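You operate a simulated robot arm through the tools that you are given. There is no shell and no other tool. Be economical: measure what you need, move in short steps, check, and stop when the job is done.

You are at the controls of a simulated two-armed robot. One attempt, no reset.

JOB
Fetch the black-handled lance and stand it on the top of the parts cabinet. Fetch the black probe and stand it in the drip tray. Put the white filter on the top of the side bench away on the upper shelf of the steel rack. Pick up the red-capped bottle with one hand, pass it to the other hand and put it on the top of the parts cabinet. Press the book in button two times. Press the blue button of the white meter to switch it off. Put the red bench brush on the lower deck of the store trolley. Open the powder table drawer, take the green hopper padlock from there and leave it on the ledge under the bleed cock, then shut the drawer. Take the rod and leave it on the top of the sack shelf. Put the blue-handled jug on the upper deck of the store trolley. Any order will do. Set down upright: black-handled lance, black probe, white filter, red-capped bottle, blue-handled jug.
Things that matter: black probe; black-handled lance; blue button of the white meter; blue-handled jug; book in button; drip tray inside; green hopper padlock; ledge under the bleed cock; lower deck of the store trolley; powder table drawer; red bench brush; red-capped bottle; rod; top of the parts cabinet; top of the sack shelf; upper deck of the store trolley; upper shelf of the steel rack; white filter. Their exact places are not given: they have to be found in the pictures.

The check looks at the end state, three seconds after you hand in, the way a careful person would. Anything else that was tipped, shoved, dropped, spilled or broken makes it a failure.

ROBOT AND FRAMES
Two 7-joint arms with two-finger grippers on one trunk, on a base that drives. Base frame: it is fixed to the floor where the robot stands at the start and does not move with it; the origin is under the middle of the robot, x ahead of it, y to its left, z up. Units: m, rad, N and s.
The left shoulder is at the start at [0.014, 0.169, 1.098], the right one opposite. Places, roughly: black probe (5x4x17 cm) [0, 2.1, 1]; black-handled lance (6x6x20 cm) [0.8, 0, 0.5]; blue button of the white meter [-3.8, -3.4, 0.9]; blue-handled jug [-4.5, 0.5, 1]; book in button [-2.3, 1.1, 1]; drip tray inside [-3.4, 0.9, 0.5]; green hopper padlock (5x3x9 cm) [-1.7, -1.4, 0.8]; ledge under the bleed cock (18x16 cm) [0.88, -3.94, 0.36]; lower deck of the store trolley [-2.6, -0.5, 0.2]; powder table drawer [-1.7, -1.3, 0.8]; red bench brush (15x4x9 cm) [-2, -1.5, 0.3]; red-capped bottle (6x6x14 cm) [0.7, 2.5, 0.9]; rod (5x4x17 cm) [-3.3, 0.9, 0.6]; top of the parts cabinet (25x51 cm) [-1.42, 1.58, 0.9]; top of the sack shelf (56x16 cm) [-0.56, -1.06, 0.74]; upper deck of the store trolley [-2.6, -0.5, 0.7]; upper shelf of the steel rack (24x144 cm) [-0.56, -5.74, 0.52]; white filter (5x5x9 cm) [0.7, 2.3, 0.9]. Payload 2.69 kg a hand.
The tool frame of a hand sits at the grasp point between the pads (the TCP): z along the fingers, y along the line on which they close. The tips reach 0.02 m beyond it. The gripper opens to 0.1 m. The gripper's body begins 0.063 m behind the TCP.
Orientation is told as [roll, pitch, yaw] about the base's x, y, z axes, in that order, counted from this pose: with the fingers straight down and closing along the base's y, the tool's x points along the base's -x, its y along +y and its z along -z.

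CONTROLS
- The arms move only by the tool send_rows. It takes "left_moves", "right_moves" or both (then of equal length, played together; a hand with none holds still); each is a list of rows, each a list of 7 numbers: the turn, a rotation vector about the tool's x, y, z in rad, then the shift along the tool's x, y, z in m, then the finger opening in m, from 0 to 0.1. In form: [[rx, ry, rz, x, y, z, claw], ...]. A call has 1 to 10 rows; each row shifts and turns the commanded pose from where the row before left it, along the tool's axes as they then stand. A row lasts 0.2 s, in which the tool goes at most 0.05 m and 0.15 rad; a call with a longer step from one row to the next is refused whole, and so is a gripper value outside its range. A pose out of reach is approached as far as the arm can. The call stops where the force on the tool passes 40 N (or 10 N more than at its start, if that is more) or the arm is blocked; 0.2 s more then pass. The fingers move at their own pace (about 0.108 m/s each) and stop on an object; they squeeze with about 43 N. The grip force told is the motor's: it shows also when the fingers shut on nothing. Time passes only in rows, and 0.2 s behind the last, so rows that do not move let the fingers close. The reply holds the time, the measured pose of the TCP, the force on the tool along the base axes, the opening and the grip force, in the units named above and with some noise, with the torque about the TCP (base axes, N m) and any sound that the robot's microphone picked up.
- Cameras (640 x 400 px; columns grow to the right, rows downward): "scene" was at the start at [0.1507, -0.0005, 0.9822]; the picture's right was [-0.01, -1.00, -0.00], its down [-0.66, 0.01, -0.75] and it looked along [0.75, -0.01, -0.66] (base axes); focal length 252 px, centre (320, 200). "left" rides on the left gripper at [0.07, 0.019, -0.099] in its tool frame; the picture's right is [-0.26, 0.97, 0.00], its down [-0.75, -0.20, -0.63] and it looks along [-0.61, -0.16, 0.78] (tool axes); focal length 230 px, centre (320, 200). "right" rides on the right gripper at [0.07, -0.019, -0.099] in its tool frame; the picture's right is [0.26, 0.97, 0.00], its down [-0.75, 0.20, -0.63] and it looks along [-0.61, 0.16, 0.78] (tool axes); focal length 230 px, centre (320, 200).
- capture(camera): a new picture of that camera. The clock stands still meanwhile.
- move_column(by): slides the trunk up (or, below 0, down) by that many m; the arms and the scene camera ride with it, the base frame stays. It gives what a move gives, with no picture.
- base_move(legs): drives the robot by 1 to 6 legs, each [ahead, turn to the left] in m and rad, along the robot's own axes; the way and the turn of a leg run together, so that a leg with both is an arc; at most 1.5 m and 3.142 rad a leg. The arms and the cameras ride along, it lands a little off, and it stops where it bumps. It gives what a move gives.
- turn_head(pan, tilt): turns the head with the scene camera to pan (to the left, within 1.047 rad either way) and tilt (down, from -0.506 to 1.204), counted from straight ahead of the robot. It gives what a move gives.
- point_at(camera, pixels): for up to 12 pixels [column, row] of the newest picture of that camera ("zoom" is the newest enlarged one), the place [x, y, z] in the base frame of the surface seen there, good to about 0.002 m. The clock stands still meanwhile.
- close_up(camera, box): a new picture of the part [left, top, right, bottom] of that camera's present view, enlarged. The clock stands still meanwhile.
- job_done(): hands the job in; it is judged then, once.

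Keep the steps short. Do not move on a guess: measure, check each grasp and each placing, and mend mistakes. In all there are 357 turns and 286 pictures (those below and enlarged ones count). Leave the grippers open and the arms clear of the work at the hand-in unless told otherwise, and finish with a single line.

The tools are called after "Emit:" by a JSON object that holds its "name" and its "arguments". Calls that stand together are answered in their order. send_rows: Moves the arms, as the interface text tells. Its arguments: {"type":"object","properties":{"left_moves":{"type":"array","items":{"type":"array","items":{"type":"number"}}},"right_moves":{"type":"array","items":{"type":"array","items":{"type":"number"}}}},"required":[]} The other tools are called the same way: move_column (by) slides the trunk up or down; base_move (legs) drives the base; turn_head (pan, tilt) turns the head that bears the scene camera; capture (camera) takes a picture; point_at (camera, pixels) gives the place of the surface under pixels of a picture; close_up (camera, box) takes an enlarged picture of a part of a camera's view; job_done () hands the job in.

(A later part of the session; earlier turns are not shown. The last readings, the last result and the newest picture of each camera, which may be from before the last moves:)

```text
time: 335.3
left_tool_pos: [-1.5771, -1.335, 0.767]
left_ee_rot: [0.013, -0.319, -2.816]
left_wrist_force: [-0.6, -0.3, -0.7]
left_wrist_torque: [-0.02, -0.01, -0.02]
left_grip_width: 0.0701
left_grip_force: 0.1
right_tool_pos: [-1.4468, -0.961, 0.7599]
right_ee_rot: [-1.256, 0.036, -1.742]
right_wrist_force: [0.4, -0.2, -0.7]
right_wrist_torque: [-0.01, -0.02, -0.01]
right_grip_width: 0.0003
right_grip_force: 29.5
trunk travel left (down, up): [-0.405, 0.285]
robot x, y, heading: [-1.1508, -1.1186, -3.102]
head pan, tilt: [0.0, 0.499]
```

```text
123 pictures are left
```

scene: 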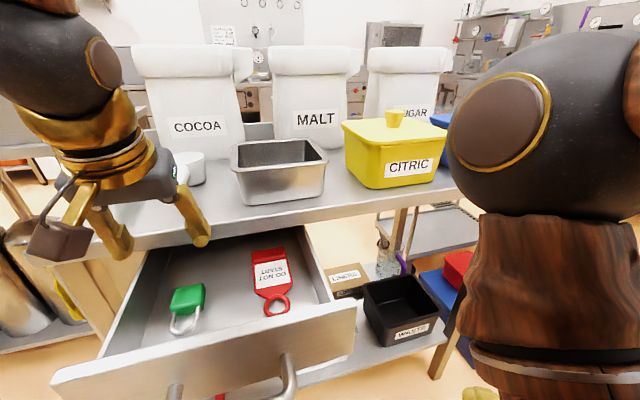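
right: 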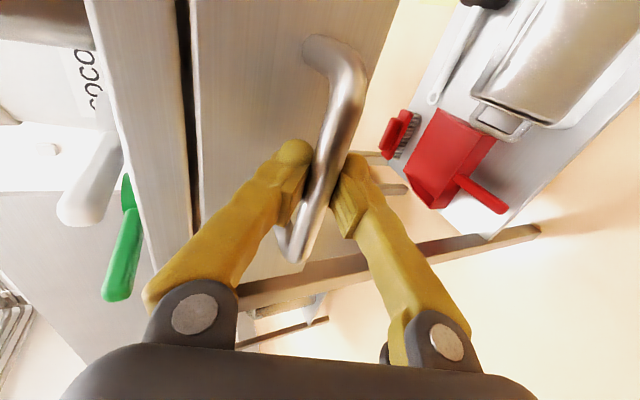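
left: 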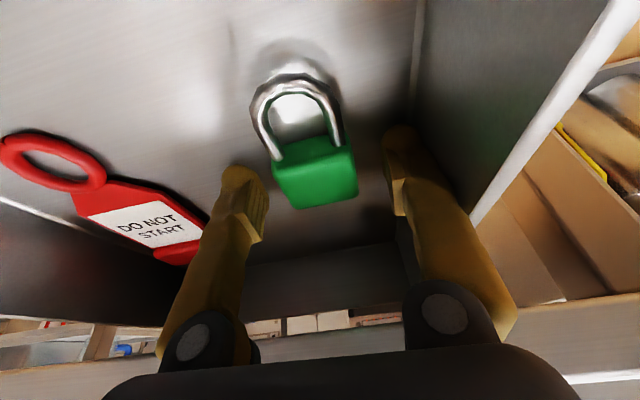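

Emit:
{"name": "send_rows", "arguments": {"left_moves": [[0, 0, 0, 0.001, 0, 0.004, 0.07], [0, 0, 0, 0, 0, 0, 0.04], [0, 0, 0, 0, 0, 0, 0.0], [0, 0, 0, 0, 0, 0, 0.0]]}}

Emit:
{"name": "send_rows", "arguments": {"left_moves": [[0, 0, 0, -0.012, 0, -0.036, 0.0], [0, 0, 0, -0.012, 0, -0.036, 0.0], [0, 0, 0, -0.012, 0, -0.036, 0.0], [0, 0, 0, -0.012, 0, -0.036, 0.0], [0, 0, 0, -0.012, 0, -0.036, 0.0]]}}

Emit:
{"name": "capture", "arguments": {"camera": "left"}}

Emit:
{"name": "capture", "arguments": {"camera": "scene"}}

```text
time: 336.3
left_tool_pos: [-1.5792, -1.3359, 0.7628]
left_ee_rot: [0.012, -0.322, -2.817]
left_wrist_force: [-1.0, 1.0, 6.3]
left_wrist_torque: [0.12, 0.05, 0.03]
left_grip_width: 0.0426
left_grip_force: 42.8
right_tool_pos: [-1.4461, -0.9599, 0.7604]
right_ee_rot: [-1.258, 0.036, -1.743]
right_wrist_force: [-0.4, 0.0, -0.5]
right_wrist_torque: [-0.05, 0.03, -0.03]
right_grip_width: 0.0
right_grip_force: 29.2
trunk travel left (down, up): [-0.405, 0.285]
robot x, y, heading: [-1.1478, -1.1178, -3.108]
head pan, tilt: [0.0, 0.499]
```

```text
time: 337.5
left_tool_pos: [-1.5802, -1.3337, 0.9525]
left_ee_rot: [0.014, -0.318, -2.819]
left_wrist_force: [0.2, 0.0, -0.1]
left_wrist_torque: [0.03, 0.04, 0.01]
left_grip_width: 0.0429
left_grip_force: 42.3
right_tool_pos: [-1.4468, -0.9594, 0.7606]
right_ee_rot: [-1.257, 0.038, -1.743]
right_wrist_force: [-0.4, -0.4, 0.4]
right_wrist_torque: [0.05, -0.04, -0.03]
right_grip_width: 0.0002
right_grip_force: 29.7
trunk travel left (down, up): [-0.405, 0.285]
robot x, y, heading: [-1.1486, -1.119, -3.105]
head pan, tilt: [0.0, 0.499]
```

```text
122 pictures are left
```

left: 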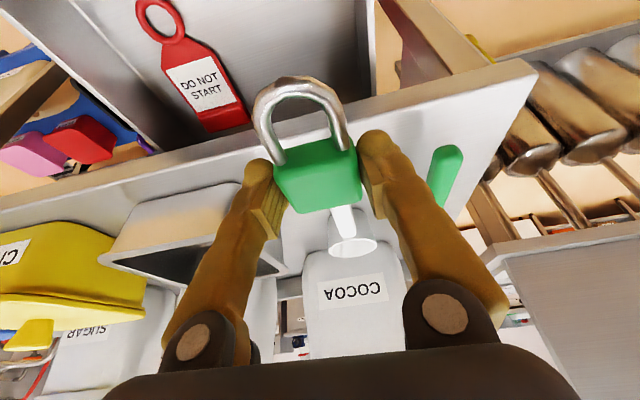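

```text
121 pictures are left
```

scene: 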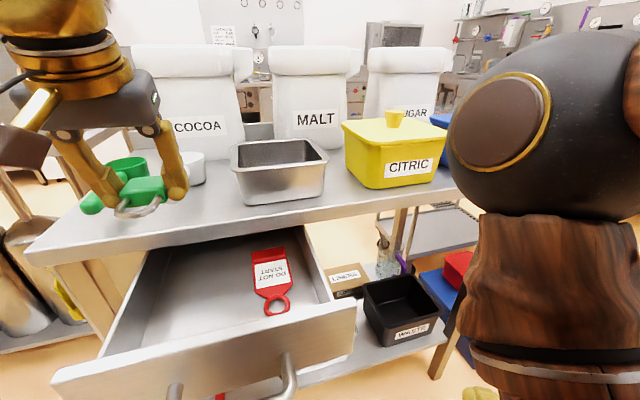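

The padlock is held. Now to shut the drawer: I raise the left hand, turn the base back left 0.3, and align the right fist to push.

Emit:
{"name": "send_rows", "arguments": {"left_moves": [[0, 0, 0, -0.012, 0, -0.036, 0.0], [0, 0, 0, -0.012, 0, -0.036, 0.0], [0, 0, 0, -0.012, 0, -0.036, 0.0], [0, 0, 0, 0.03, 0, 0, 0.0]], "right_moves": [[0.002, -0.05, -0.016, 0, 0, 0, 0.0], [0.002, -0.05, -0.016, 0, 0, 0, 0.0], [0.002, -0.05, -0.016, 0, 0, 0, 0.0], [0.002, -0.05, -0.016, 0, 0, 0, 0.0]]}}

Emit:
{"name": "base_move", "arguments": {"legs": [[0, 0.3]]}}

Emit:
{"name": "capture", "arguments": {"camera": "scene"}}

Emit:
{"name": "capture", "arguments": {"camera": "right"}}

```text
time: 338.5
left_tool_pos: [-1.5532, -1.3235, 1.0568]
left_ee_rot: [0.012, -0.321, -2.817]
left_wrist_force: [-0.3, 0.7, -1.1]
left_wrist_torque: [-0.01, 0.01, 0.02]
left_grip_width: 0.0427
left_grip_force: 42.8
right_tool_pos: [-1.4764, -0.9565, 0.7614]
right_ee_rot: [-1.298, 0.044, -1.541]
right_wrist_force: [0.4, 0.1, -0.6]
right_wrist_torque: [0.03, 0.02, -0.03]
right_grip_width: 0.0002
right_grip_force: 29.4
right hand out of reach, approached as far as the arm can: row 1, 2, 3, 4
trunk travel left (down, up): [-0.405, 0.285]
robot x, y, heading: [-1.1466, -1.1188, -3.106]
head pan, tilt: [0.0, 0.499]
```

```text
time: 339.9
left_tool_pos: [-1.4734, -1.4348, 1.0558]
left_ee_rot: [0.013, -0.32, -2.519]
left_wrist_force: [0.3, 0.3, -1.2]
left_wrist_torque: [0.01, 0.03, 0.0]
left_grip_width: 0.0428
left_grip_force: 42.6
right_tool_pos: [-1.5057, -1.0572, 0.7583]
right_ee_rot: [-1.288, 0.049, -1.242]
right_wrist_force: [-0.2, -0.7, -0.3]
right_wrist_torque: [0.03, 0.01, 0.03]
right_grip_width: 0.0003
right_grip_force: 29.6
trunk travel left (down, up): [-0.405, 0.285]
robot x, y, heading: [-1.1496, -1.1164, -2.809]
head pan, tilt: [0.0, 0.499]
```

```text
120 pictures are left
```

scene: 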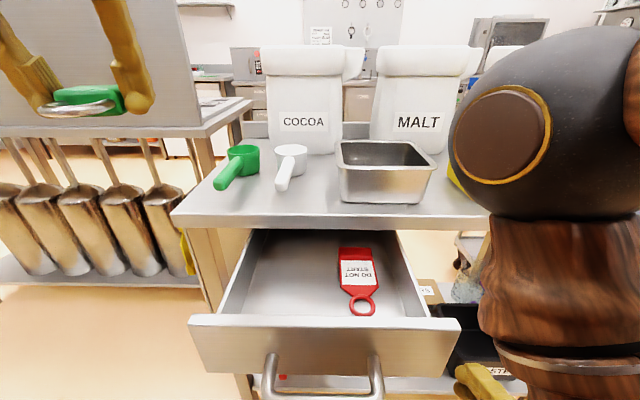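

```text
119 pictures are left
```

right: 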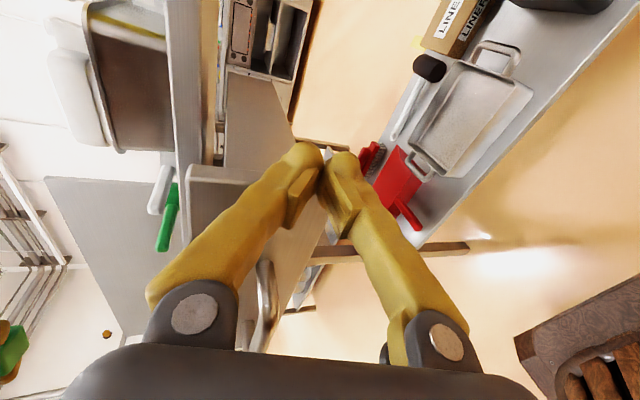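

The fist is beside the drawer's right end. I back out first, then move left in front of the drawer face.

Emit:
{"name": "send_rows", "arguments": {"right_moves": [[0, 0, 0, 0, 0, -0.035, 0.0], [0, 0, 0, 0, 0, -0.035, 0.0], [0, 0, 0, 0, 0, -0.03, 0.0], [0, 0, 0, -0.04, -0.005, 0, 0.0], [0, 0, 0, -0.04, -0.005, 0, 0.0], [0, 0, 0, -0.04, -0.005, 0, 0.0], [0, 0, 0, -0.04, -0.005, 0, 0.0], [0, 0, 0, 0, 0, 0, 0.0]]}}

Emit:
{"name": "capture", "arguments": {"camera": "right"}}

```text
time: 341.5
left_tool_pos: [-1.436, -1.4246, 1.0602]
left_ee_rot: [0.011, -0.329, -2.518]
left_wrist_force: [1.3, -0.3, 0.3]
left_wrist_torque: [0.04, 0.07, -0.04]
left_grip_width: 0.0427
left_grip_force: 42.9
right_tool_pos: [-1.4612, -1.1792, 0.7615]
right_ee_rot: [-1.275, 0.088, -1.293]
right_wrist_force: [-0.8, 6.1, -13.8]
right_wrist_torque: [-0.2, 0.21, 0.02]
right_grip_width: 0.0001
right_grip_force: 28.9
right hand out of reach, approached as far as the arm can: row 1, 2, 3, 4
trunk travel left (down, up): [-0.405, 0.285]
robot x, y, heading: [-1.1468, -1.1112, -2.809]
head pan, tilt: [0.0, 0.499]
stopped in row 8 (right hand): the force on the tool passed its limit at 63 N (the readings are from after the stop); the commanded pose is now the measured one
```

```text
118 pictures are left
```

right: 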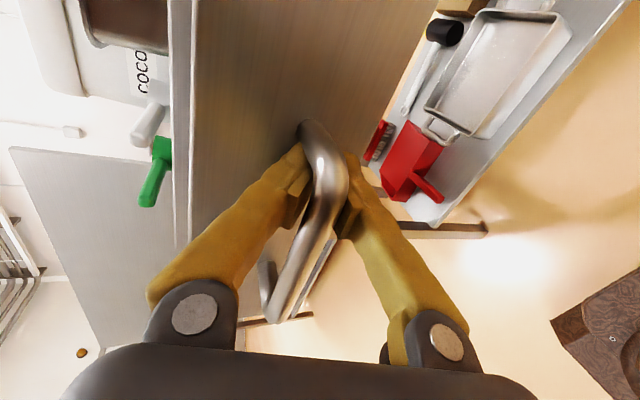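

The fist is at the drawer face under the bar, and the arm is too close to back out. The base faces exactly along the drawer, so I push it shut by driving: 0.1 m first.

Emit:
{"name": "base_move", "arguments": {"legs": [[0.1, 0]]}}

Emit:
{"name": "capture", "arguments": {"camera": "scene"}}

```text
time: 342.7
left_tool_pos: [-1.5359, -1.4566, 1.0596]
left_ee_rot: [0.011, -0.328, -2.518]
left_wrist_force: [-0.9, -0.5, -1.1]
left_wrist_torque: [0.0, -0.04, 0.01]
left_grip_width: 0.0424
left_grip_force: 42.9
right_tool_pos: [-1.5577, -1.2117, 0.7599]
right_ee_rot: [-1.273, 0.085, -1.291]
right_wrist_force: [-1.2, 0.1, -0.7]
right_wrist_torque: [-0.01, 0.01, -0.02]
right_grip_width: 0.0001
right_grip_force: 29.8
trunk travel left (down, up): [-0.405, 0.285]
robot x, y, heading: [-1.2453, -1.1457, -2.809]
head pan, tilt: [0.0, 0.499]
```

```text
117 pictures are left
```

scene: 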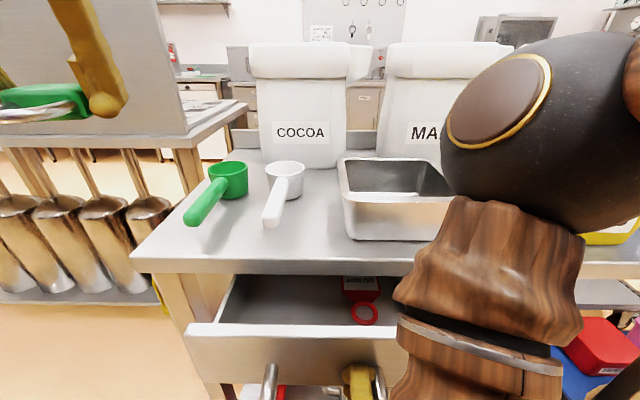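

It is closing. I drive another 0.085.

Emit:
{"name": "base_move", "arguments": {"legs": [[0.085, 0]]}}

Emit:
{"name": "capture", "arguments": {"camera": "scene"}}

Emit:
{"name": "capture", "arguments": {"camera": "right"}}

```text
time: 343.9
left_tool_pos: [-1.5758, -1.4713, 1.0328]
left_ee_rot: [0.038, -0.24, -2.529]
left_wrist_force: [-0.3, 0.0, -0.9]
left_wrist_torque: [-0.02, -0.01, 0.01]
left_grip_width: 0.0425
left_grip_force: 43.1
right_tool_pos: [-1.6187, -1.2273, 0.7499]
right_ee_rot: [-1.201, 0.084, -1.294]
right_wrist_force: [-4.4, -0.7, 12.7]
right_wrist_torque: [0.19, -0.28, 0.13]
right_grip_width: 0.0
right_grip_force: 29.7
trunk travel left (down, up): [-0.405, 0.285]
robot x, y, heading: [-1.3263, -1.1771, -2.812]
head pan, tilt: [0.0, 0.499]
stopped in leg 1: the force on the tool passed its limit at 283 N (the readings are from after the stop); the commanded pose is now the measured one
```

```text
116 pictures are left
```

scene: 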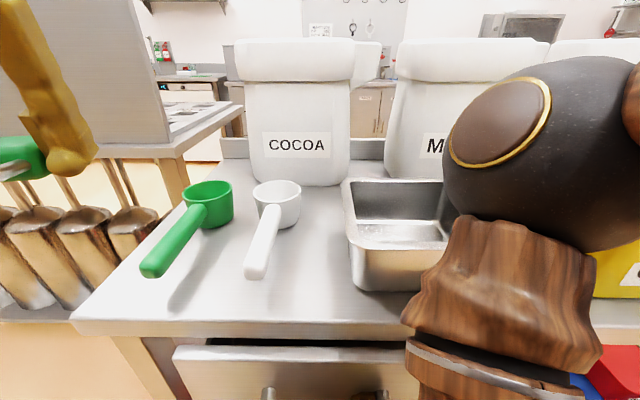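

```text
115 pictures are left
```

right: 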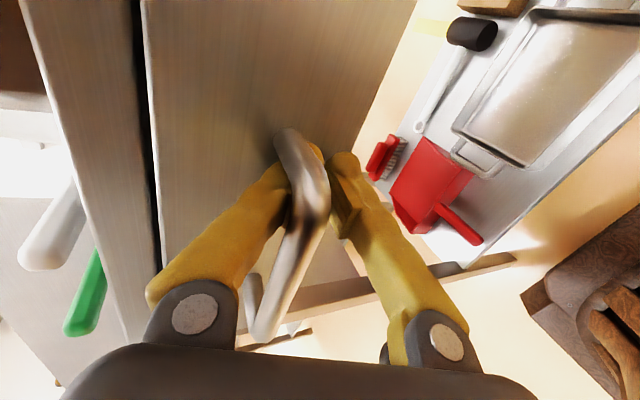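

The push ended hard at the stop. I check that the drawer is fully shut.

Emit:
{"name": "point_at", "arguments": {"camera": "scene", "pixels": [[300, 375], [220, 370], [300, 352], [280, 330], [380, 370]]}}

Emit:
{"name": "point_at", "arguments": {"camera": "right", "pixels": [[220, 60], [200, 150], [130, 100]]}}

```text
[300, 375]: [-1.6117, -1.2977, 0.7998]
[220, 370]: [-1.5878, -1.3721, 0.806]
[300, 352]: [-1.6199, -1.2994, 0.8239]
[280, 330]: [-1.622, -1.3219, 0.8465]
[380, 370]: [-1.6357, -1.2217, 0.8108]
```

```text
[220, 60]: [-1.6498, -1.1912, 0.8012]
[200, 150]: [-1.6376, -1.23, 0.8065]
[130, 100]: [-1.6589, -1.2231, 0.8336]
```

About 17 mm remain. I push on gently with the arm.

Emit:
{"name": "send_rows", "arguments": {"right_moves": [[0, 0, 0, 0, -0.003, 0.01, 0.0], [0, 0, 0, 0, -0.003, 0.01, 0.0], [0, 0, 0, 0, -0.003, 0.01, 0.0]]}}

Emit:
{"name": "capture", "arguments": {"camera": "scene"}}

Emit:
{"name": "point_at", "arguments": {"camera": "scene", "pixels": [[300, 375], [220, 370], [380, 370]]}}

```text
time: 344.2
left_tool_pos: [-1.5438, -1.4603, 1.0208]
left_ee_rot: [0.055, -0.199, -2.532]
left_wrist_force: [0.4, 1.1, -1.6]
left_wrist_torque: [-0.04, -0.03, 0.01]
left_grip_width: 0.0425
left_grip_force: 43.0
right_tool_pos: [-1.6103, -1.2192, 0.7502]
right_ee_rot: [-1.187, 0.072, -1.302]
right_wrist_force: [7.6, -21.2, 23.4]
right_wrist_torque: [0.56, -0.57, 0.36]
right_grip_width: 0.0001
right_grip_force: 29.4
trunk travel left (down, up): [-0.405, 0.285]
robot x, y, heading: [-1.3222, -1.1755, -2.808]
head pan, tilt: [0.0, 0.499]
stopped in row 1 (right hand): the force on the tool passed its limit at 53 N (the readings are from after the stop); the commanded pose is now the measured one
```

```text
114 pictures are left
```

scene: 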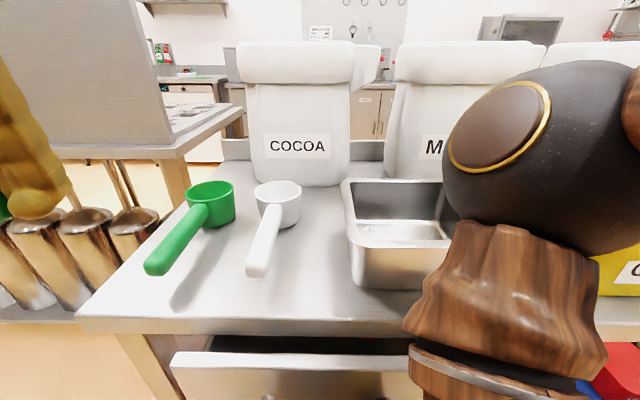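

```text
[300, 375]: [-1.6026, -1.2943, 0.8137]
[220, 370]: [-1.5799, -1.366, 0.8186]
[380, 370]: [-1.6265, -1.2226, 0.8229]
```

The fist is wedged by the bar. I back off 0.12 and re-aim to push on the bar's front from outside.

Emit:
{"name": "base_move", "arguments": {"legs": [[-0.15, 0]]}}

Emit:
{"name": "capture", "arguments": {"camera": "scene"}}

Emit:
{"name": "capture", "arguments": {"camera": "right"}}

```text
time: 345.6
left_tool_pos: [-1.4033, -1.4124, 1.0211]
left_ee_rot: [0.052, -0.198, -2.531]
left_wrist_force: [1.5, 0.3, -0.9]
left_wrist_torque: [0.0, 0.05, 0.01]
left_grip_width: 0.0429
left_grip_force: 43.0
right_tool_pos: [-1.4701, -1.1671, 0.7455]
right_ee_rot: [-1.183, 0.084, -1.303]
right_wrist_force: [2.0, -10.3, 2.2]
right_wrist_torque: [0.2, -0.2, 0.18]
right_grip_width: 0.0
right_grip_force: 29.1
trunk travel left (down, up): [-0.405, 0.285]
robot x, y, heading: [-1.1827, -1.13, -2.809]
head pan, tilt: [0.0, 0.499]
```

```text
113 pictures are left
```

scene: 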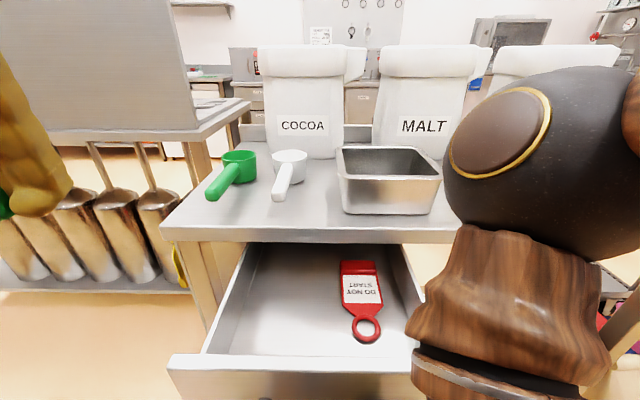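

```text
112 pictures are left
```

right: 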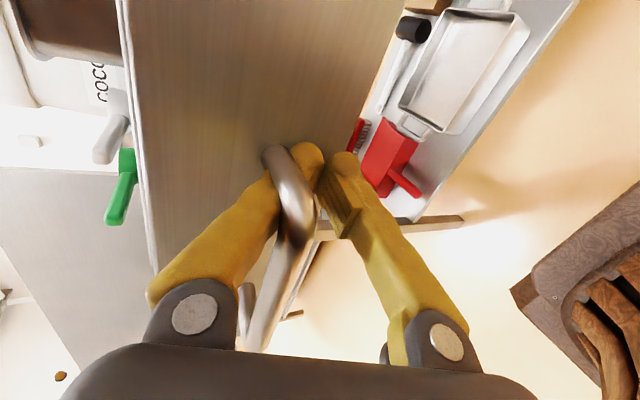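

The fist hooked the bar. I move it down out of the loop, back the base 0.1, and come again above the bar.

Emit:
{"name": "send_rows", "arguments": {"right_moves": [[0, 0, 0, 0, 0.02, 0, 0.0], [0, 0, 0, 0, 0.025, 0, 0.0], [0, 0, 0, 0, 0, 0, 0.0]]}}

Emit:
{"name": "base_move", "arguments": {"legs": [[-0.1, 0]]}}

Emit:
{"name": "capture", "arguments": {"camera": "right"}}

```text
time: 345.9
left_tool_pos: [-1.4056, -1.3954, 1.018]
left_ee_rot: [0.02, -0.21, -2.549]
left_wrist_force: [-0.8, 0.7, 0.1]
left_wrist_torque: [-0.01, -0.03, 0.02]
left_grip_width: 0.0427
left_grip_force: 42.8
right_tool_pos: [-1.4629, -1.1626, 0.7434]
right_ee_rot: [-1.165, 0.054, -1.325]
right_wrist_force: [7.6, -27.7, 31.5]
right_wrist_torque: [0.77, -0.96, -0.17]
right_grip_width: 0.0002
right_grip_force: 29.0
right hand out of reach, approached as far as the arm can: row 1
trunk travel left (down, up): [-0.405, 0.285]
robot x, y, heading: [-1.181, -1.1319, -2.809]
head pan, tilt: [0.0, 0.499]
stopped in row 1 (right hand): the force on the tool passed its limit at 65 N (the readings are from after the stop); the commanded pose is now the measured one
```

```text
time: 346.6
left_tool_pos: [-1.4081, -1.3784, 1.0179]
left_ee_rot: [-0.023, -0.227, -2.558]
left_wrist_force: [0.1, 0.0, -0.4]
left_wrist_torque: [0.0, -0.02, 0.01]
left_grip_width: 0.0427
left_grip_force: 43.1
right_tool_pos: [-1.456, -1.1583, 0.7426]
right_ee_rot: [-1.159, 0.036, -1.341]
right_wrist_force: [12.0, -33.3, 50.7]
right_wrist_torque: [1.03, -1.41, -0.06]
right_grip_width: 0.0
right_grip_force: 29.8
trunk travel left (down, up): [-0.405, 0.285]
robot x, y, heading: [-1.1764, -1.1273, -2.804]
head pan, tilt: [0.0, 0.499]
stopped in leg 1: the force on the tool passed its limit at 62 N (the readings are from after the stop); the commanded pose is now the measured one
```

```text
111 pictures are left
```

right: 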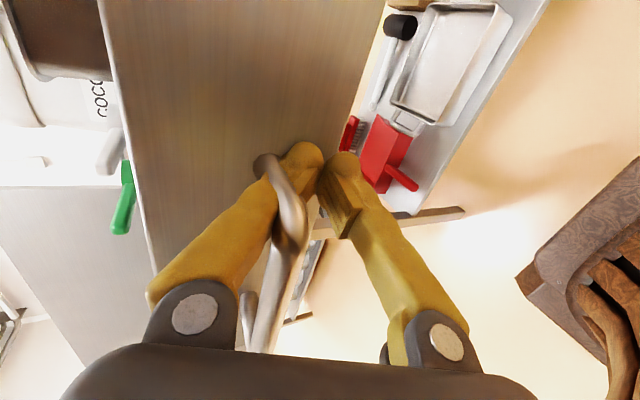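

I measure the bar against the fingers to see how they are entangled.

Emit:
{"name": "point_at", "arguments": {"camera": "right", "pixels": [[263, 160], [280, 185], [293, 215], [290, 240], [270, 290], [255, 335], [245, 310], [300, 155], [345, 165], [250, 220], [370, 250]]}}

Emit:
{"name": "close_up", "arguments": {"camera": "right", "box": [200, 120, 400, 360]}}

```text
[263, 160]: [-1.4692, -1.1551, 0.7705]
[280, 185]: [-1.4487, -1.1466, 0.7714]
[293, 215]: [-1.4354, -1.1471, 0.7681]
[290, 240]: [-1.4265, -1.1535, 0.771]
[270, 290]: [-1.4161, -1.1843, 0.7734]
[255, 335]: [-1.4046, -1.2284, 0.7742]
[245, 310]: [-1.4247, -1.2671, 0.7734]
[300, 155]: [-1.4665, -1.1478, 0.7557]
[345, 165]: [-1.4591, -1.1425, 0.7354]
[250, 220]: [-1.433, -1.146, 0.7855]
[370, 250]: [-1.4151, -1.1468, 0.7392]
```

```text
1.67 times, centred on (300, 240) of right
```

zoom: 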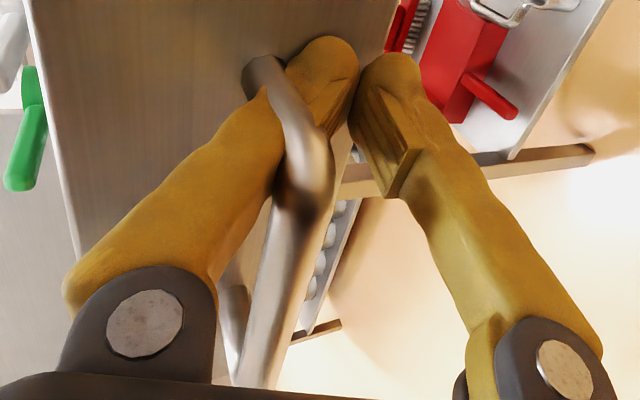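

The bar is inside the V of the closed fingers. I open the gripper, then back straight out.

Emit:
{"name": "send_rows", "arguments": {"right_moves": [[0, 0, 0, 0, 0, 0, 0.04], [0, 0, 0, 0, 0, 0, 0.08], [0, 0, 0, 0, 0, 0, 0.08]]}}

Emit:
{"name": "base_move", "arguments": {"legs": [[-0.1, 0]]}}

Emit:
{"name": "capture", "arguments": {"camera": "right"}}

Emit:
{"name": "capture", "arguments": {"camera": "scene"}}

```text
time: 347.4
left_tool_pos: [-1.4105, -1.3801, 1.0157]
left_ee_rot: [-0.026, -0.223, -2.558]
left_wrist_force: [0.5, 0.0, -0.7]
left_wrist_torque: [0.0, 0.01, -0.01]
left_grip_width: 0.0424
left_grip_force: 42.9
right_tool_pos: [-1.4574, -1.1598, 0.7403]
right_ee_rot: [-1.148, 0.041, -1.341]
right_wrist_force: [15.6, -42.7, 33.0]
right_wrist_torque: [3.94, -8.34, 0.45]
right_grip_width: 0.0097
right_grip_force: 0.1
trunk travel left (down, up): [-0.405, 0.285]
robot x, y, heading: [-1.1805, -1.129, -2.805]
head pan, tilt: [0.0, 0.499]
```

```text
time: 348.1
left_tool_pos: [-1.4125, -1.3579, 1.0156]
left_ee_rot: [-0.073, -0.237, -2.565]
left_wrist_force: [0.2, 0.0, -0.4]
left_wrist_torque: [-0.01, -0.02, 0.01]
left_grip_width: 0.0425
left_grip_force: 43.0
right_tool_pos: [-1.4518, -1.159, 0.7395]
right_ee_rot: [-1.149, 0.024, -1.35]
right_wrist_force: [17.7, -50.8, 24.2]
right_wrist_torque: [4.82, -7.53, 1.28]
right_grip_width: 0.0159
right_grip_force: 0.0
trunk travel left (down, up): [-0.405, 0.285]
robot x, y, heading: [-1.1725, -1.1239, -2.808]
head pan, tilt: [0.0, 0.499]
stopped in leg 1: the force on the tool passed its limit at 72 N (the readings are from after the stop); the commanded pose is now the measured one
```

```text
109 pictures are left
```

right: 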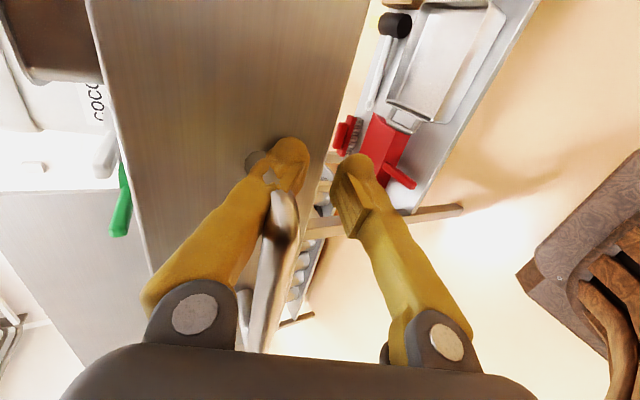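

```text
108 pictures are left
```

scene: 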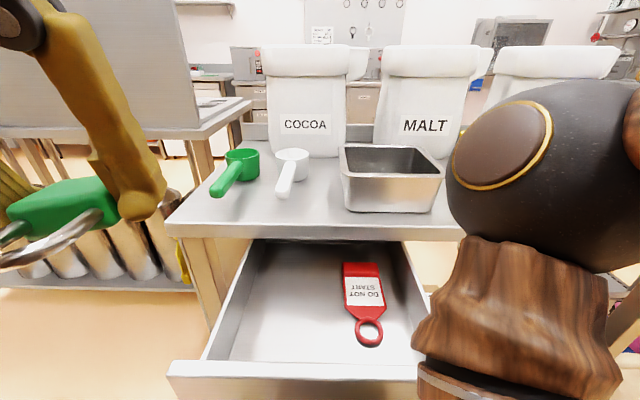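

The finger presses against the handle's north post. I shift the hand south 0.03 and look at the forces.

Emit:
{"name": "send_rows", "arguments": {"right_moves": [[0, 0, 0, -0.012, 0, 0, 0.016], [0, 0, 0, -0.012, 0, 0, 0.016], [0, 0, 0, 0, 0, 0, 0.016]]}}

Emit:
{"name": "close_up", "arguments": {"camera": "right", "box": [160, 100, 420, 380]}}

```text
time: 348.4
left_tool_pos: [-1.4153, -1.3451, 1.018]
left_ee_rot: [-0.102, -0.246, -2.565]
left_wrist_force: [0.1, 1.0, -1.6]
left_wrist_torque: [-0.02, -0.02, -0.01]
left_grip_width: 0.0425
left_grip_force: 43.0
right_tool_pos: [-1.4518, -1.1587, 0.742]
right_ee_rot: [-1.154, 0.008, -1.357]
right_wrist_force: [18.4, -51.3, 34.6]
right_wrist_torque: [1.97, -1.74, 1.15]
right_grip_width: 0.0113
right_grip_force: 0.0
right hand out of reach, approached as far as the arm can: row 1
trunk travel left (down, up): [-0.405, 0.285]
robot x, y, heading: [-1.1749, -1.1274, -2.809]
head pan, tilt: [0.0, 0.499]
stopped in row 1 (right hand): the force on the tool passed its limit at 77 N (the readings are from after the stop); the commanded pose is now the measured one
```

```text
1.43 times, centred on (290, 240) of right
```

zoom: 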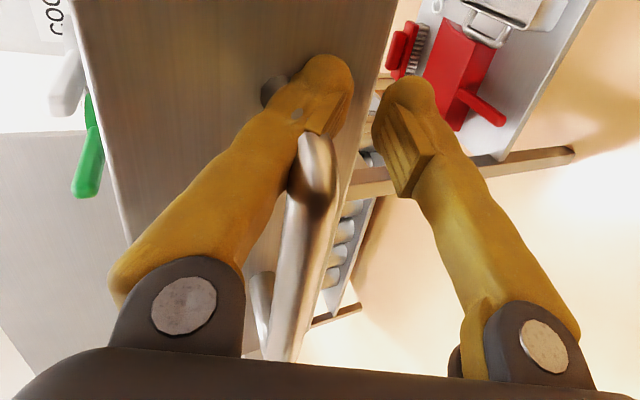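

Emit:
{"name": "send_rows", "arguments": {"right_moves": [[0, 0, 0, -0.003, -0.008, 0, 0.01], [0, 0, 0, -0.003, -0.008, 0, 0.01], [0, 0, 0, 0, 0, 0, 0.01]]}}

Emit:
{"name": "base_move", "arguments": {"legs": [[0, 0.08]]}}

Emit:
{"name": "capture", "arguments": {"camera": "right"}}

```text
time: 348.6
left_tool_pos: [-1.417, -1.3323, 1.0184]
left_ee_rot: [-0.128, -0.247, -2.566]
left_wrist_force: [0.3, 0.6, -1.2]
left_wrist_torque: [-0.01, 0.02, 0.01]
left_grip_width: 0.0425
left_grip_force: 43.2
right_tool_pos: [-1.4532, -1.1572, 0.7423]
right_ee_rot: [-1.156, -0.01, -1.365]
right_wrist_force: [15.8, -53.6, 41.5]
right_wrist_torque: [1.64, -1.73, 0.74]
right_grip_width: 0.0099
right_grip_force: 0.0
right hand out of reach, approached as far as the arm can: row 1
trunk travel left (down, up): [-0.405, 0.285]
robot x, y, heading: [-1.1746, -1.1261, -2.809]
head pan, tilt: [0.0, 0.499]
stopped in row 1 (right hand): the force on the tool passed its limit at 85 N (the readings are from after the stop); the commanded pose is now the measured one
```

```text
time: 349.4
left_tool_pos: [-1.4018, -1.3173, 1.0219]
left_ee_rot: [-0.118, -0.213, -2.539]
left_wrist_force: [0.6, -0.8, -1.3]
left_wrist_torque: [0.07, 0.04, -0.01]
left_grip_width: 0.0427
left_grip_force: 42.9
right_tool_pos: [-1.4571, -1.1294, 0.74]
right_ee_rot: [-1.144, 0.0, -1.422]
right_wrist_force: [1.1, -0.5, 0.8]
right_wrist_torque: [0.02, 0.02, -0.03]
right_grip_width: 0.0099
right_grip_force: 0.0
trunk travel left (down, up): [-0.405, 0.285]
robot x, y, heading: [-1.1743, -1.1258, -2.783]
head pan, tilt: [0.0, 0.499]
stopped in leg 1: the force on the tool passed its limit at 146 N (the readings are from after the stop); the commanded pose is now the measured one
```

```text
106 pictures are left
```

right: 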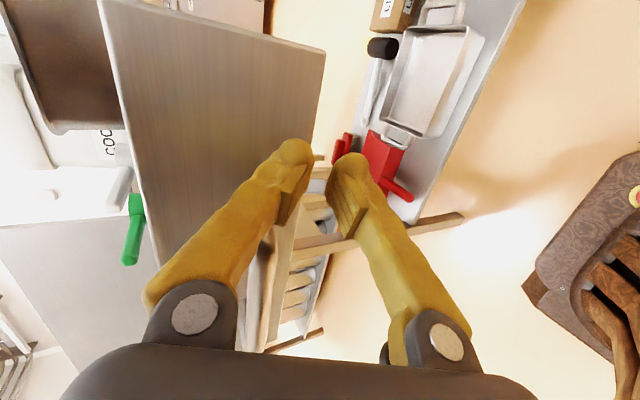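

Freed — forces are zero. I back the base 0.1 and look.

Emit:
{"name": "base_move", "arguments": {"legs": [[-0.1, 0]]}}

Emit:
{"name": "capture", "arguments": {"camera": "scene"}}

Emit:
{"name": "capture", "arguments": {"camera": "right"}}

```text
time: 350.6
left_tool_pos: [-1.309, -1.2799, 1.0224]
left_ee_rot: [-0.112, -0.211, -2.541]
left_wrist_force: [0.1, 0.1, -0.9]
left_wrist_torque: [-0.02, 0.0, 0.0]
left_grip_width: 0.0426
left_grip_force: 42.7
right_tool_pos: [-1.3639, -1.0898, 0.7369]
right_ee_rot: [-1.141, 0.006, -1.424]
right_wrist_force: [0.2, -0.6, -0.1]
right_wrist_torque: [0.03, 0.03, -0.04]
right_grip_width: 0.0099
right_grip_force: 0.2
trunk travel left (down, up): [-0.405, 0.285]
robot x, y, heading: [-1.0779, -1.0932, -2.785]
head pan, tilt: [0.0, 0.499]
```

```text
105 pictures are left
```

scene: 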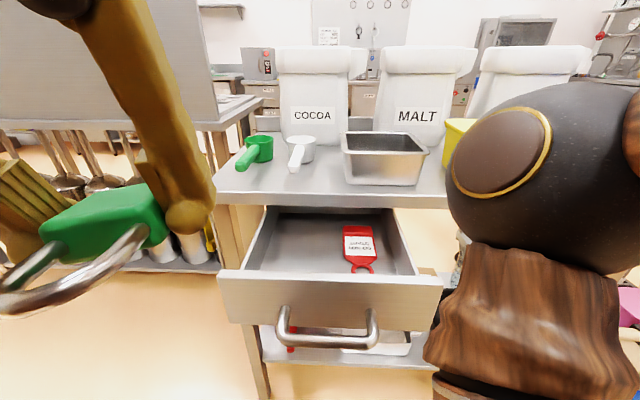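

```text
104 pictures are left
```

right: 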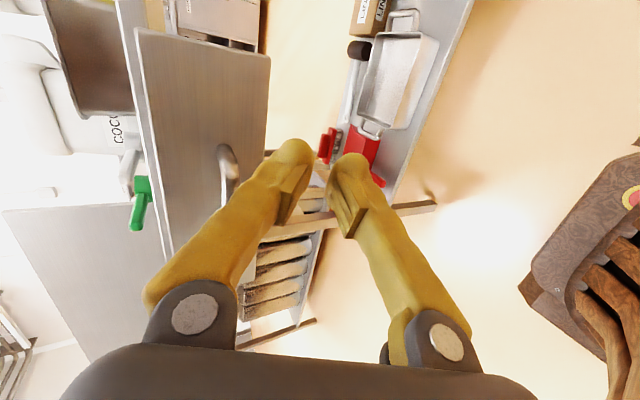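

Emit:
{"name": "point_at", "arguments": {"camera": "scene", "pixels": [[330, 290], [270, 295], [400, 290], [330, 275], [280, 318], [375, 320], [330, 342], [335, 325]]}}

```text
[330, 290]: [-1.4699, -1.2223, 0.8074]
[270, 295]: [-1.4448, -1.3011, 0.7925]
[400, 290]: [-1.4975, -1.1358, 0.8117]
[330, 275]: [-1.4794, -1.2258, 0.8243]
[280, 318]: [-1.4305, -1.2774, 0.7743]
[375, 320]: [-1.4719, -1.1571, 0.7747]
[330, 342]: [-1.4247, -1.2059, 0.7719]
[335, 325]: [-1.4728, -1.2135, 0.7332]
```

The face north of the handle's post is free for a push. I close the fist, raise it 0.03, shift north 0.02 and extend 0.08.

Emit:
{"name": "send_rows", "arguments": {"right_moves": [[0, 0, 0, 0.02, -0.02, 0, 0.0], [0, 0, 0, 0, -0.012, 0.03, 0.0], [0, 0, 0, 0, 0, 0.03, 0.0], [0, 0, 0, 0, 0, 0.02, 0.0], [0, 0, 0, 0, 0, 0, 0.0]]}}

Emit:
{"name": "base_move", "arguments": {"legs": [[0, -0.025], [0.09, 0]]}}

Emit:
{"name": "capture", "arguments": {"camera": "right"}}

Emit:
{"name": "capture", "arguments": {"camera": "scene"}}

```text
time: 351.8
left_tool_pos: [-1.3082, -1.2663, 1.022]
left_ee_rot: [-0.141, -0.206, -2.537]
left_wrist_force: [-0.8, 0.4, -0.8]
left_wrist_torque: [-0.03, 0.0, 0.0]
left_grip_width: 0.0428
left_grip_force: 43.2
right_tool_pos: [-1.4527, -1.0703, 0.7358]
right_ee_rot: [-1.16, 0.008, -1.446]
right_wrist_force: [0.7, -0.4, -0.6]
right_wrist_torque: [0.01, 0.02, -0.01]
right_grip_width: 0.0
right_grip_force: 29.8
right hand out of reach, approached as far as the arm can: row 1
trunk travel left (down, up): [-0.405, 0.285]
robot x, y, heading: [-1.0818, -1.0898, -2.782]
head pan, tilt: [0.0, 0.499]
```

```text
time: 352.6
left_tool_pos: [-1.302, -1.2406, 1.0263]
left_ee_rot: [-0.146, -0.182, -2.56]
left_wrist_force: [-22.8, -92.2, 5.7]
left_wrist_torque: [8.38, -2.53, -6.71]
left_grip_width: 0.0425
left_grip_force: 43.0
right_tool_pos: [-1.4377, -1.0487, 0.7496]
right_ee_rot: [-1.2, -0.002, -1.491]
right_wrist_force: [-0.2, 0.2, -0.3]
right_wrist_torque: [0.0, 0.01, 0.03]
right_grip_width: 0.0
right_grip_force: 29.4
trunk travel left (down, up): [-0.405, 0.285]
robot x, y, heading: [-1.0831, -1.0896, -2.804]
head pan, tilt: [0.0, 0.499]
stopped in leg 1: the robot was blocked; the commanded pose is now the measured one
```

```text
103 pictures are left
```

right: 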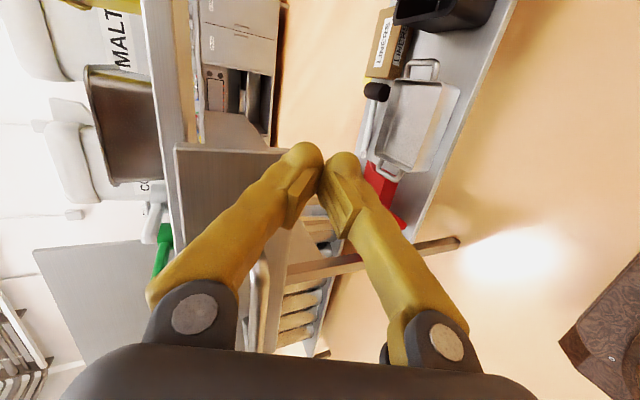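

```text
102 pictures are left
```

scene: 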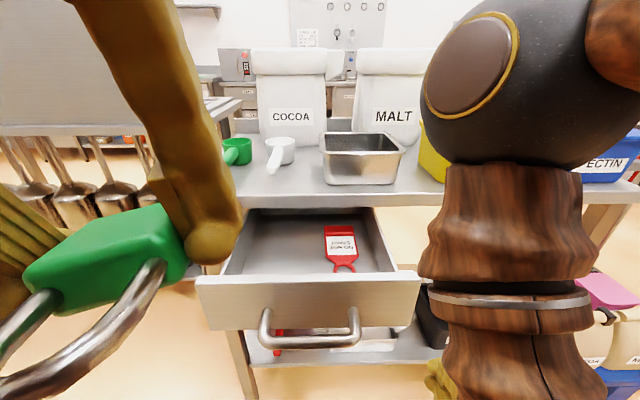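

The left hand has drifted against the right arm. I move it away to the left first.

Emit:
{"name": "send_rows", "arguments": {"left_moves": [[0, 0, 0, 0, 0.03, -0.01, 0.0], [0, 0, 0, 0, 0.04, -0.01, 0.0], [0, 0, 0, 0, 0.04, -0.01, 0.0], [0, 0, 0, 0, 0.04, -0.01, 0.0], [0, 0, 0, 0, 0.02, 0, 0.0]]}}

Emit:
{"name": "base_move", "arguments": {"legs": [[0, -0.005]]}}

Emit:
{"name": "capture", "arguments": {"camera": "scene"}}

```text
time: 353.8
left_tool_pos: [-1.3033, -1.2404, 1.025]
left_ee_rot: [-0.151, -0.181, -2.556]
left_wrist_force: [-10.4, -79.3, -0.9]
left_wrist_torque: [7.14, -0.94, -6.13]
left_grip_width: 0.0427
left_grip_force: 43.2
left hand out of reach, approached as far as the arm can: row 1, 2, 3, 4, 5
right_tool_pos: [-1.4364, -1.0494, 0.7479]
right_ee_rot: [-1.197, 0.004, -1.489]
right_wrist_force: [-0.4, -0.5, 0.2]
right_wrist_torque: [0.03, 0.03, 0.01]
right_grip_width: 0.0002
right_grip_force: 29.3
trunk travel left (down, up): [-0.405, 0.285]
robot x, y, heading: [-1.0856, -1.0934, -2.807]
head pan, tilt: [0.0, 0.499]
```

```text
time: 354.5
left_tool_pos: [-1.3041, -1.2388, 1.0246]
left_ee_rot: [-0.149, -0.179, -2.564]
left_wrist_force: [-1.5, -69.0, 22.2]
left_wrist_torque: [6.99, -2.06, -5.62]
left_grip_width: 0.0425
left_grip_force: 43.0
right_tool_pos: [-1.4367, -1.0454, 0.7479]
right_ee_rot: [-1.196, 0.001, -1.498]
right_wrist_force: [-0.4, 0.6, 0.1]
right_wrist_torque: [-0.04, 0.04, 0.0]
right_grip_width: 0.0
right_grip_force: 29.7
trunk travel left (down, up): [-0.405, 0.285]
robot x, y, heading: [-1.0779, -1.0908, -2.81]
head pan, tilt: [0.0, 0.499]
```

```text
101 pictures are left
```

scene: 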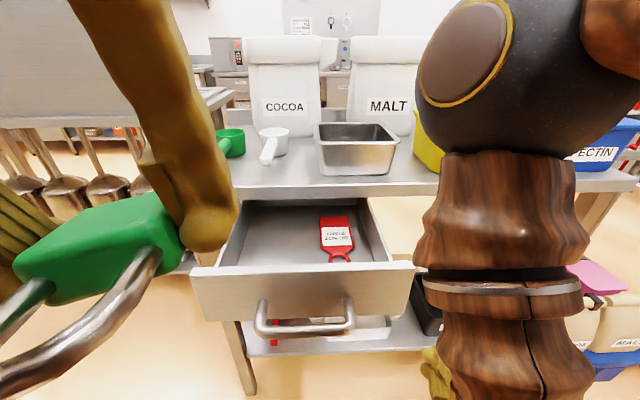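

Emit:
{"name": "send_rows", "arguments": {"left_moves": [[0, 0, 0, -0.03, 0, 0, 0.0], [0, 0, 0, -0.04, 0, -0.01, 0.0], [0, 0, 0, -0.04, 0.01, -0.02, 0.0], [0, 0, 0, -0.03, 0.03, -0.02, 0.0], [0, 0, 0, -0.02, 0.04, 0, 0.0], [0, 0, 0, 0, 0.04, 0, 0.0]]}}

Emit:
{"name": "capture", "arguments": {"camera": "scene"}}

Emit:
{"name": "capture", "arguments": {"camera": "left"}}

```text
time: 354.8
left_tool_pos: [-1.2981, -1.2315, 1.0247]
left_ee_rot: [-0.143, -0.177, -2.593]
left_wrist_force: [-63.7, -232.8, 34.1]
left_wrist_torque: [22.82, -9.12, -18.12]
left_grip_width: 0.0425
left_grip_force: 42.8
right_tool_pos: [-1.4214, -1.0351, 0.7624]
right_ee_rot: [-1.243, -0.012, -1.512]
right_wrist_force: [-0.5, 0.2, -0.1]
right_wrist_torque: [0.0, -0.01, 0.04]
right_grip_width: 0.0
right_grip_force: 29.5
trunk travel left (down, up): [-0.405, 0.285]
robot x, y, heading: [-1.0802, -1.0879, -2.809]
head pan, tilt: [0.0, 0.499]
stopped in row 1 (left hand): the force on the tool passed its limit at 222 N (the readings are from after the stop); the commanded pose is now the measured one
```

```text
100 pictures are left
```

scene: 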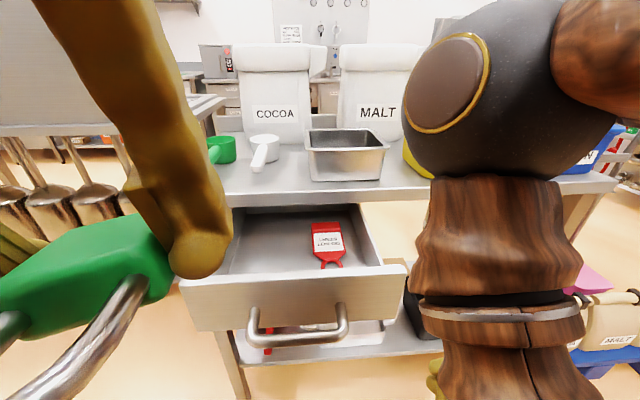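

```text
99 pictures are left
```

left: 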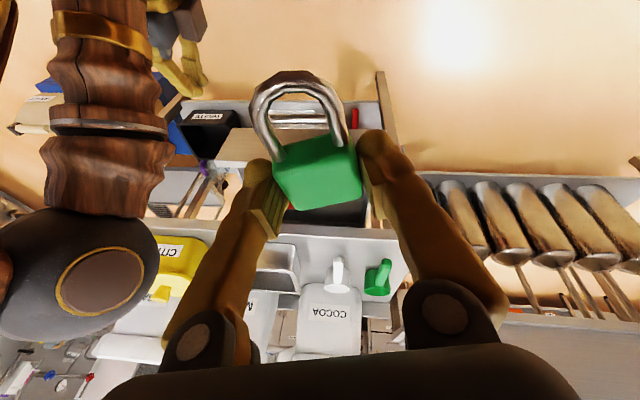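

The left hand is pressed by the right elbow. I extend the right hand forward and to the right to free it.

Emit:
{"name": "send_rows", "arguments": {"right_moves": [[0, 0, 0, 0.03, 0, 0.02, 0.0], [0, 0, 0, 0.03, 0, 0.03, 0.0], [0, 0, 0, 0.03, 0, 0.03, 0.0], [0, 0, 0, 0.03, 0, 0.03, 0.0]]}}

Emit:
{"name": "capture", "arguments": {"camera": "scene"}}

```text
time: 355.8
left_tool_pos: [-1.2989, -1.2311, 1.0242]
left_ee_rot: [-0.142, -0.173, -2.592]
left_wrist_force: [-45.0, -214.2, 27.0]
left_wrist_torque: [21.23, -6.77, -17.34]
left_grip_width: 0.0425
left_grip_force: 42.7
right_tool_pos: [-1.5307, -0.9228, 0.7212]
right_ee_rot: [-1.239, -0.008, -1.502]
right_wrist_force: [-0.6, 0.0, -0.4]
right_wrist_torque: [0.02, 0.0, 0.01]
right_grip_width: 0.0
right_grip_force: 29.3
trunk travel left (down, up): [-0.405, 0.285]
robot x, y, heading: [-1.0791, -1.0895, -2.805]
head pan, tilt: [0.0, 0.499]
```

```text
98 pictures are left
```

scene: 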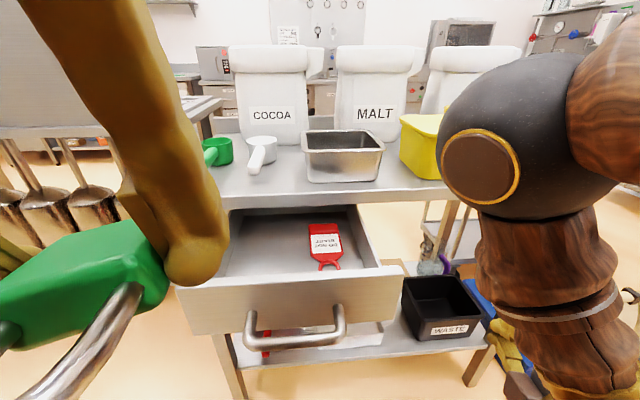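

The left hand's body presses against the robot's own head. I rotate it (+pitch) so its body swings forward, away from the head, and step forward-left.

Emit:
{"name": "send_rows", "arguments": {"left_moves": [[0, 0.1, 0, 0, 0, 0, 0.0], [0, 0.1, 0, 0, 0, 0, 0.0], [0, 0.1, 0, 0, 0, 0, 0.0]]}}

Emit:
{"name": "send_rows", "arguments": {"left_moves": [[0, 0, 0, -0.02, 0.02, 0, 0.0], [0, 0, 0, -0.02, 0.02, 0, 0.0]]}}

```text
time: 356.6
left_tool_pos: [-1.2872, -1.2321, 1.0279]
left_ee_rot: [-0.144, 0.104, -2.618]
left_wrist_force: [0.7, -0.1, -0.5]
left_wrist_torque: [-0.01, 0.02, -0.01]
left_grip_width: 0.0426
left_grip_force: 43.3
right_tool_pos: [-1.5296, -0.9248, 0.721]
right_ee_rot: [-1.239, -0.009, -1.504]
right_wrist_force: [0.4, -0.7, -0.4]
right_wrist_torque: [-0.01, 0.01, 0.01]
right_grip_width: 0.0
right_grip_force: 29.5
trunk travel left (down, up): [-0.405, 0.285]
robot x, y, heading: [-1.0833, -1.0922, -2.807]
head pan, tilt: [0.0, 0.499]
```

```text
time: 357.2
left_tool_pos: [-1.3027, -1.2876, 1.0176]
left_ee_rot: [-0.144, 0.103, -2.617]
left_wrist_force: [-0.4, 0.3, -0.7]
left_wrist_torque: [0.03, 0.02, 0.0]
left_grip_width: 0.0427
left_grip_force: 42.9
right_tool_pos: [-1.5315, -0.9239, 0.7223]
right_ee_rot: [-1.239, -0.009, -1.504]
right_wrist_force: [0.1, 0.3, -0.5]
right_wrist_torque: [0.0, 0.01, 0.01]
right_grip_width: 0.0
right_grip_force: 29.6
trunk travel left (down, up): [-0.405, 0.285]
robot x, y, heading: [-1.0803, -1.0958, -2.804]
head pan, tilt: [0.0, 0.499]
```

Freed. I bring the left hand out to a comfortable place forward-left and up.

Emit:
{"name": "send_rows", "arguments": {"left_moves": [[0, 0, 0, -0.02, 0.04, -0.01, 0.0], [0, 0, 0, -0.02, 0.04, -0.01, 0.0], [0, 0, 0, -0.02, 0.04, -0.01, 0.0], [0, 0, 0, -0.02, 0.04, -0.01, 0.0], [0, 0, 0, -0.02, 0.03, -0.01, 0.0], [0, 0, 0, 0, 0, 0, 0.0]]}}

Emit:
{"name": "capture", "arguments": {"camera": "scene"}}

```text
time: 358.6
left_tool_pos: [-1.2917, -1.5049, 1.0291]
left_ee_rot: [-0.146, 0.104, -2.618]
left_wrist_force: [-0.4, 0.4, -1.4]
left_wrist_torque: [-0.02, 0.02, -0.02]
left_grip_width: 0.0428
left_grip_force: 43.1
right_tool_pos: [-1.5299, -0.9244, 0.7206]
right_ee_rot: [-1.24, -0.009, -1.504]
right_wrist_force: [-0.1, 0.0, 0.6]
right_wrist_torque: [0.0, -0.01, 0.0]
right_grip_width: 0.0001
right_grip_force: 29.5
trunk travel left (down, up): [-0.405, 0.285]
robot x, y, heading: [-1.0797, -1.0925, -2.805]
head pan, tilt: [0.0, 0.499]
```

```text
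97 pictures are left
```

scene: 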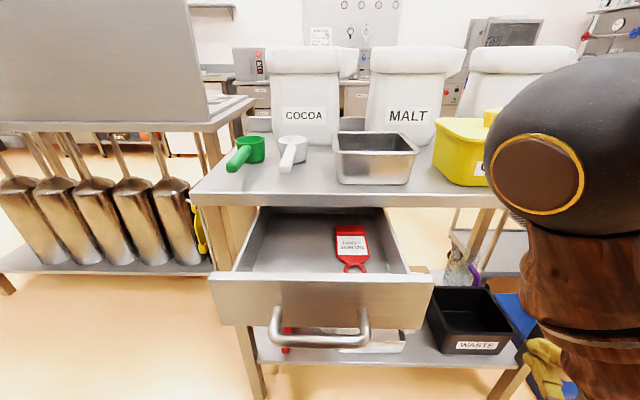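

Now the fist: I retract it clear of the drawer plane, then move south in front of the free face strip.

Emit:
{"name": "send_rows", "arguments": {"right_moves": [[0, 0, 0, 0.001, 0, -0.04, 0.0], [0, 0, 0, 0.001, 0, -0.04, 0.0], [0, 0, 0, 0.001, -0.002, -0.037, 0.0], [0, 0, 0, 0, 0, 0, 0.0]]}}

Emit:
{"name": "capture", "arguments": {"camera": "right"}}

```text
time: 359.6
left_tool_pos: [-1.2932, -1.5045, 1.029]
left_ee_rot: [-0.146, 0.101, -2.619]
left_wrist_force: [-0.3, 0.0, -0.6]
left_wrist_torque: [0.0, -0.01, 0.01]
left_grip_width: 0.0425
left_grip_force: 43.0
right_tool_pos: [-1.4296, -0.905, 0.7677]
right_ee_rot: [-1.259, -0.002, -1.535]
right_wrist_force: [-0.1, 0.7, 0.1]
right_wrist_torque: [-0.05, -0.01, 0.0]
right_grip_width: 0.0002
right_grip_force: 30.1
trunk travel left (down, up): [-0.405, 0.285]
robot x, y, heading: [-1.0811, -1.0901, -2.806]
head pan, tilt: [0.0, 0.499]
```

```text
96 pictures are left
```

right: 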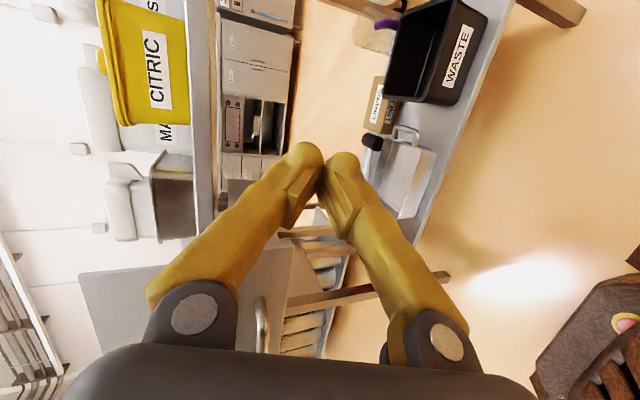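

Emit:
{"name": "send_rows", "arguments": {"right_moves": [[0, 0, 0, -0.038, 0.001, -0.006, 0.0], [0, 0, 0, -0.038, 0.001, -0.006, 0.0], [0, 0, 0, -0.038, 0.001, -0.004, 0.0], [0, 0, 0, -0.038, 0.001, -0.002, 0.0], [0, 0, 0, -0.038, 0.001, -0.002, 0.0], [0, 0, 0, 0, 0, 0, 0.0]]}}

Emit:
{"name": "capture", "arguments": {"camera": "right"}}

```text
time: 361.0
left_tool_pos: [-1.2915, -1.5048, 1.0287]
left_ee_rot: [-0.148, 0.102, -2.618]
left_wrist_force: [0.0, 0.0, -1.0]
left_wrist_torque: [-0.07, -0.03, 0.0]
left_grip_width: 0.0426
left_grip_force: 42.9
right_tool_pos: [-1.3992, -1.0902, 0.76]
right_ee_rot: [-1.235, 0.008, -1.544]
right_wrist_force: [0.2, -1.3, 0.1]
right_wrist_torque: [0.02, -0.04, 0.02]
right_grip_width: 0.0
right_grip_force: 29.7
trunk travel left (down, up): [-0.405, 0.285]
robot x, y, heading: [-1.0805, -1.0924, -2.808]
head pan, tilt: [0.0, 0.499]
```

```text
95 pictures are left
```

right: 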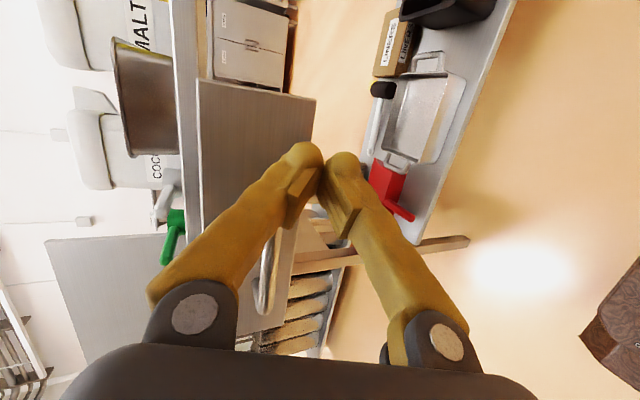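

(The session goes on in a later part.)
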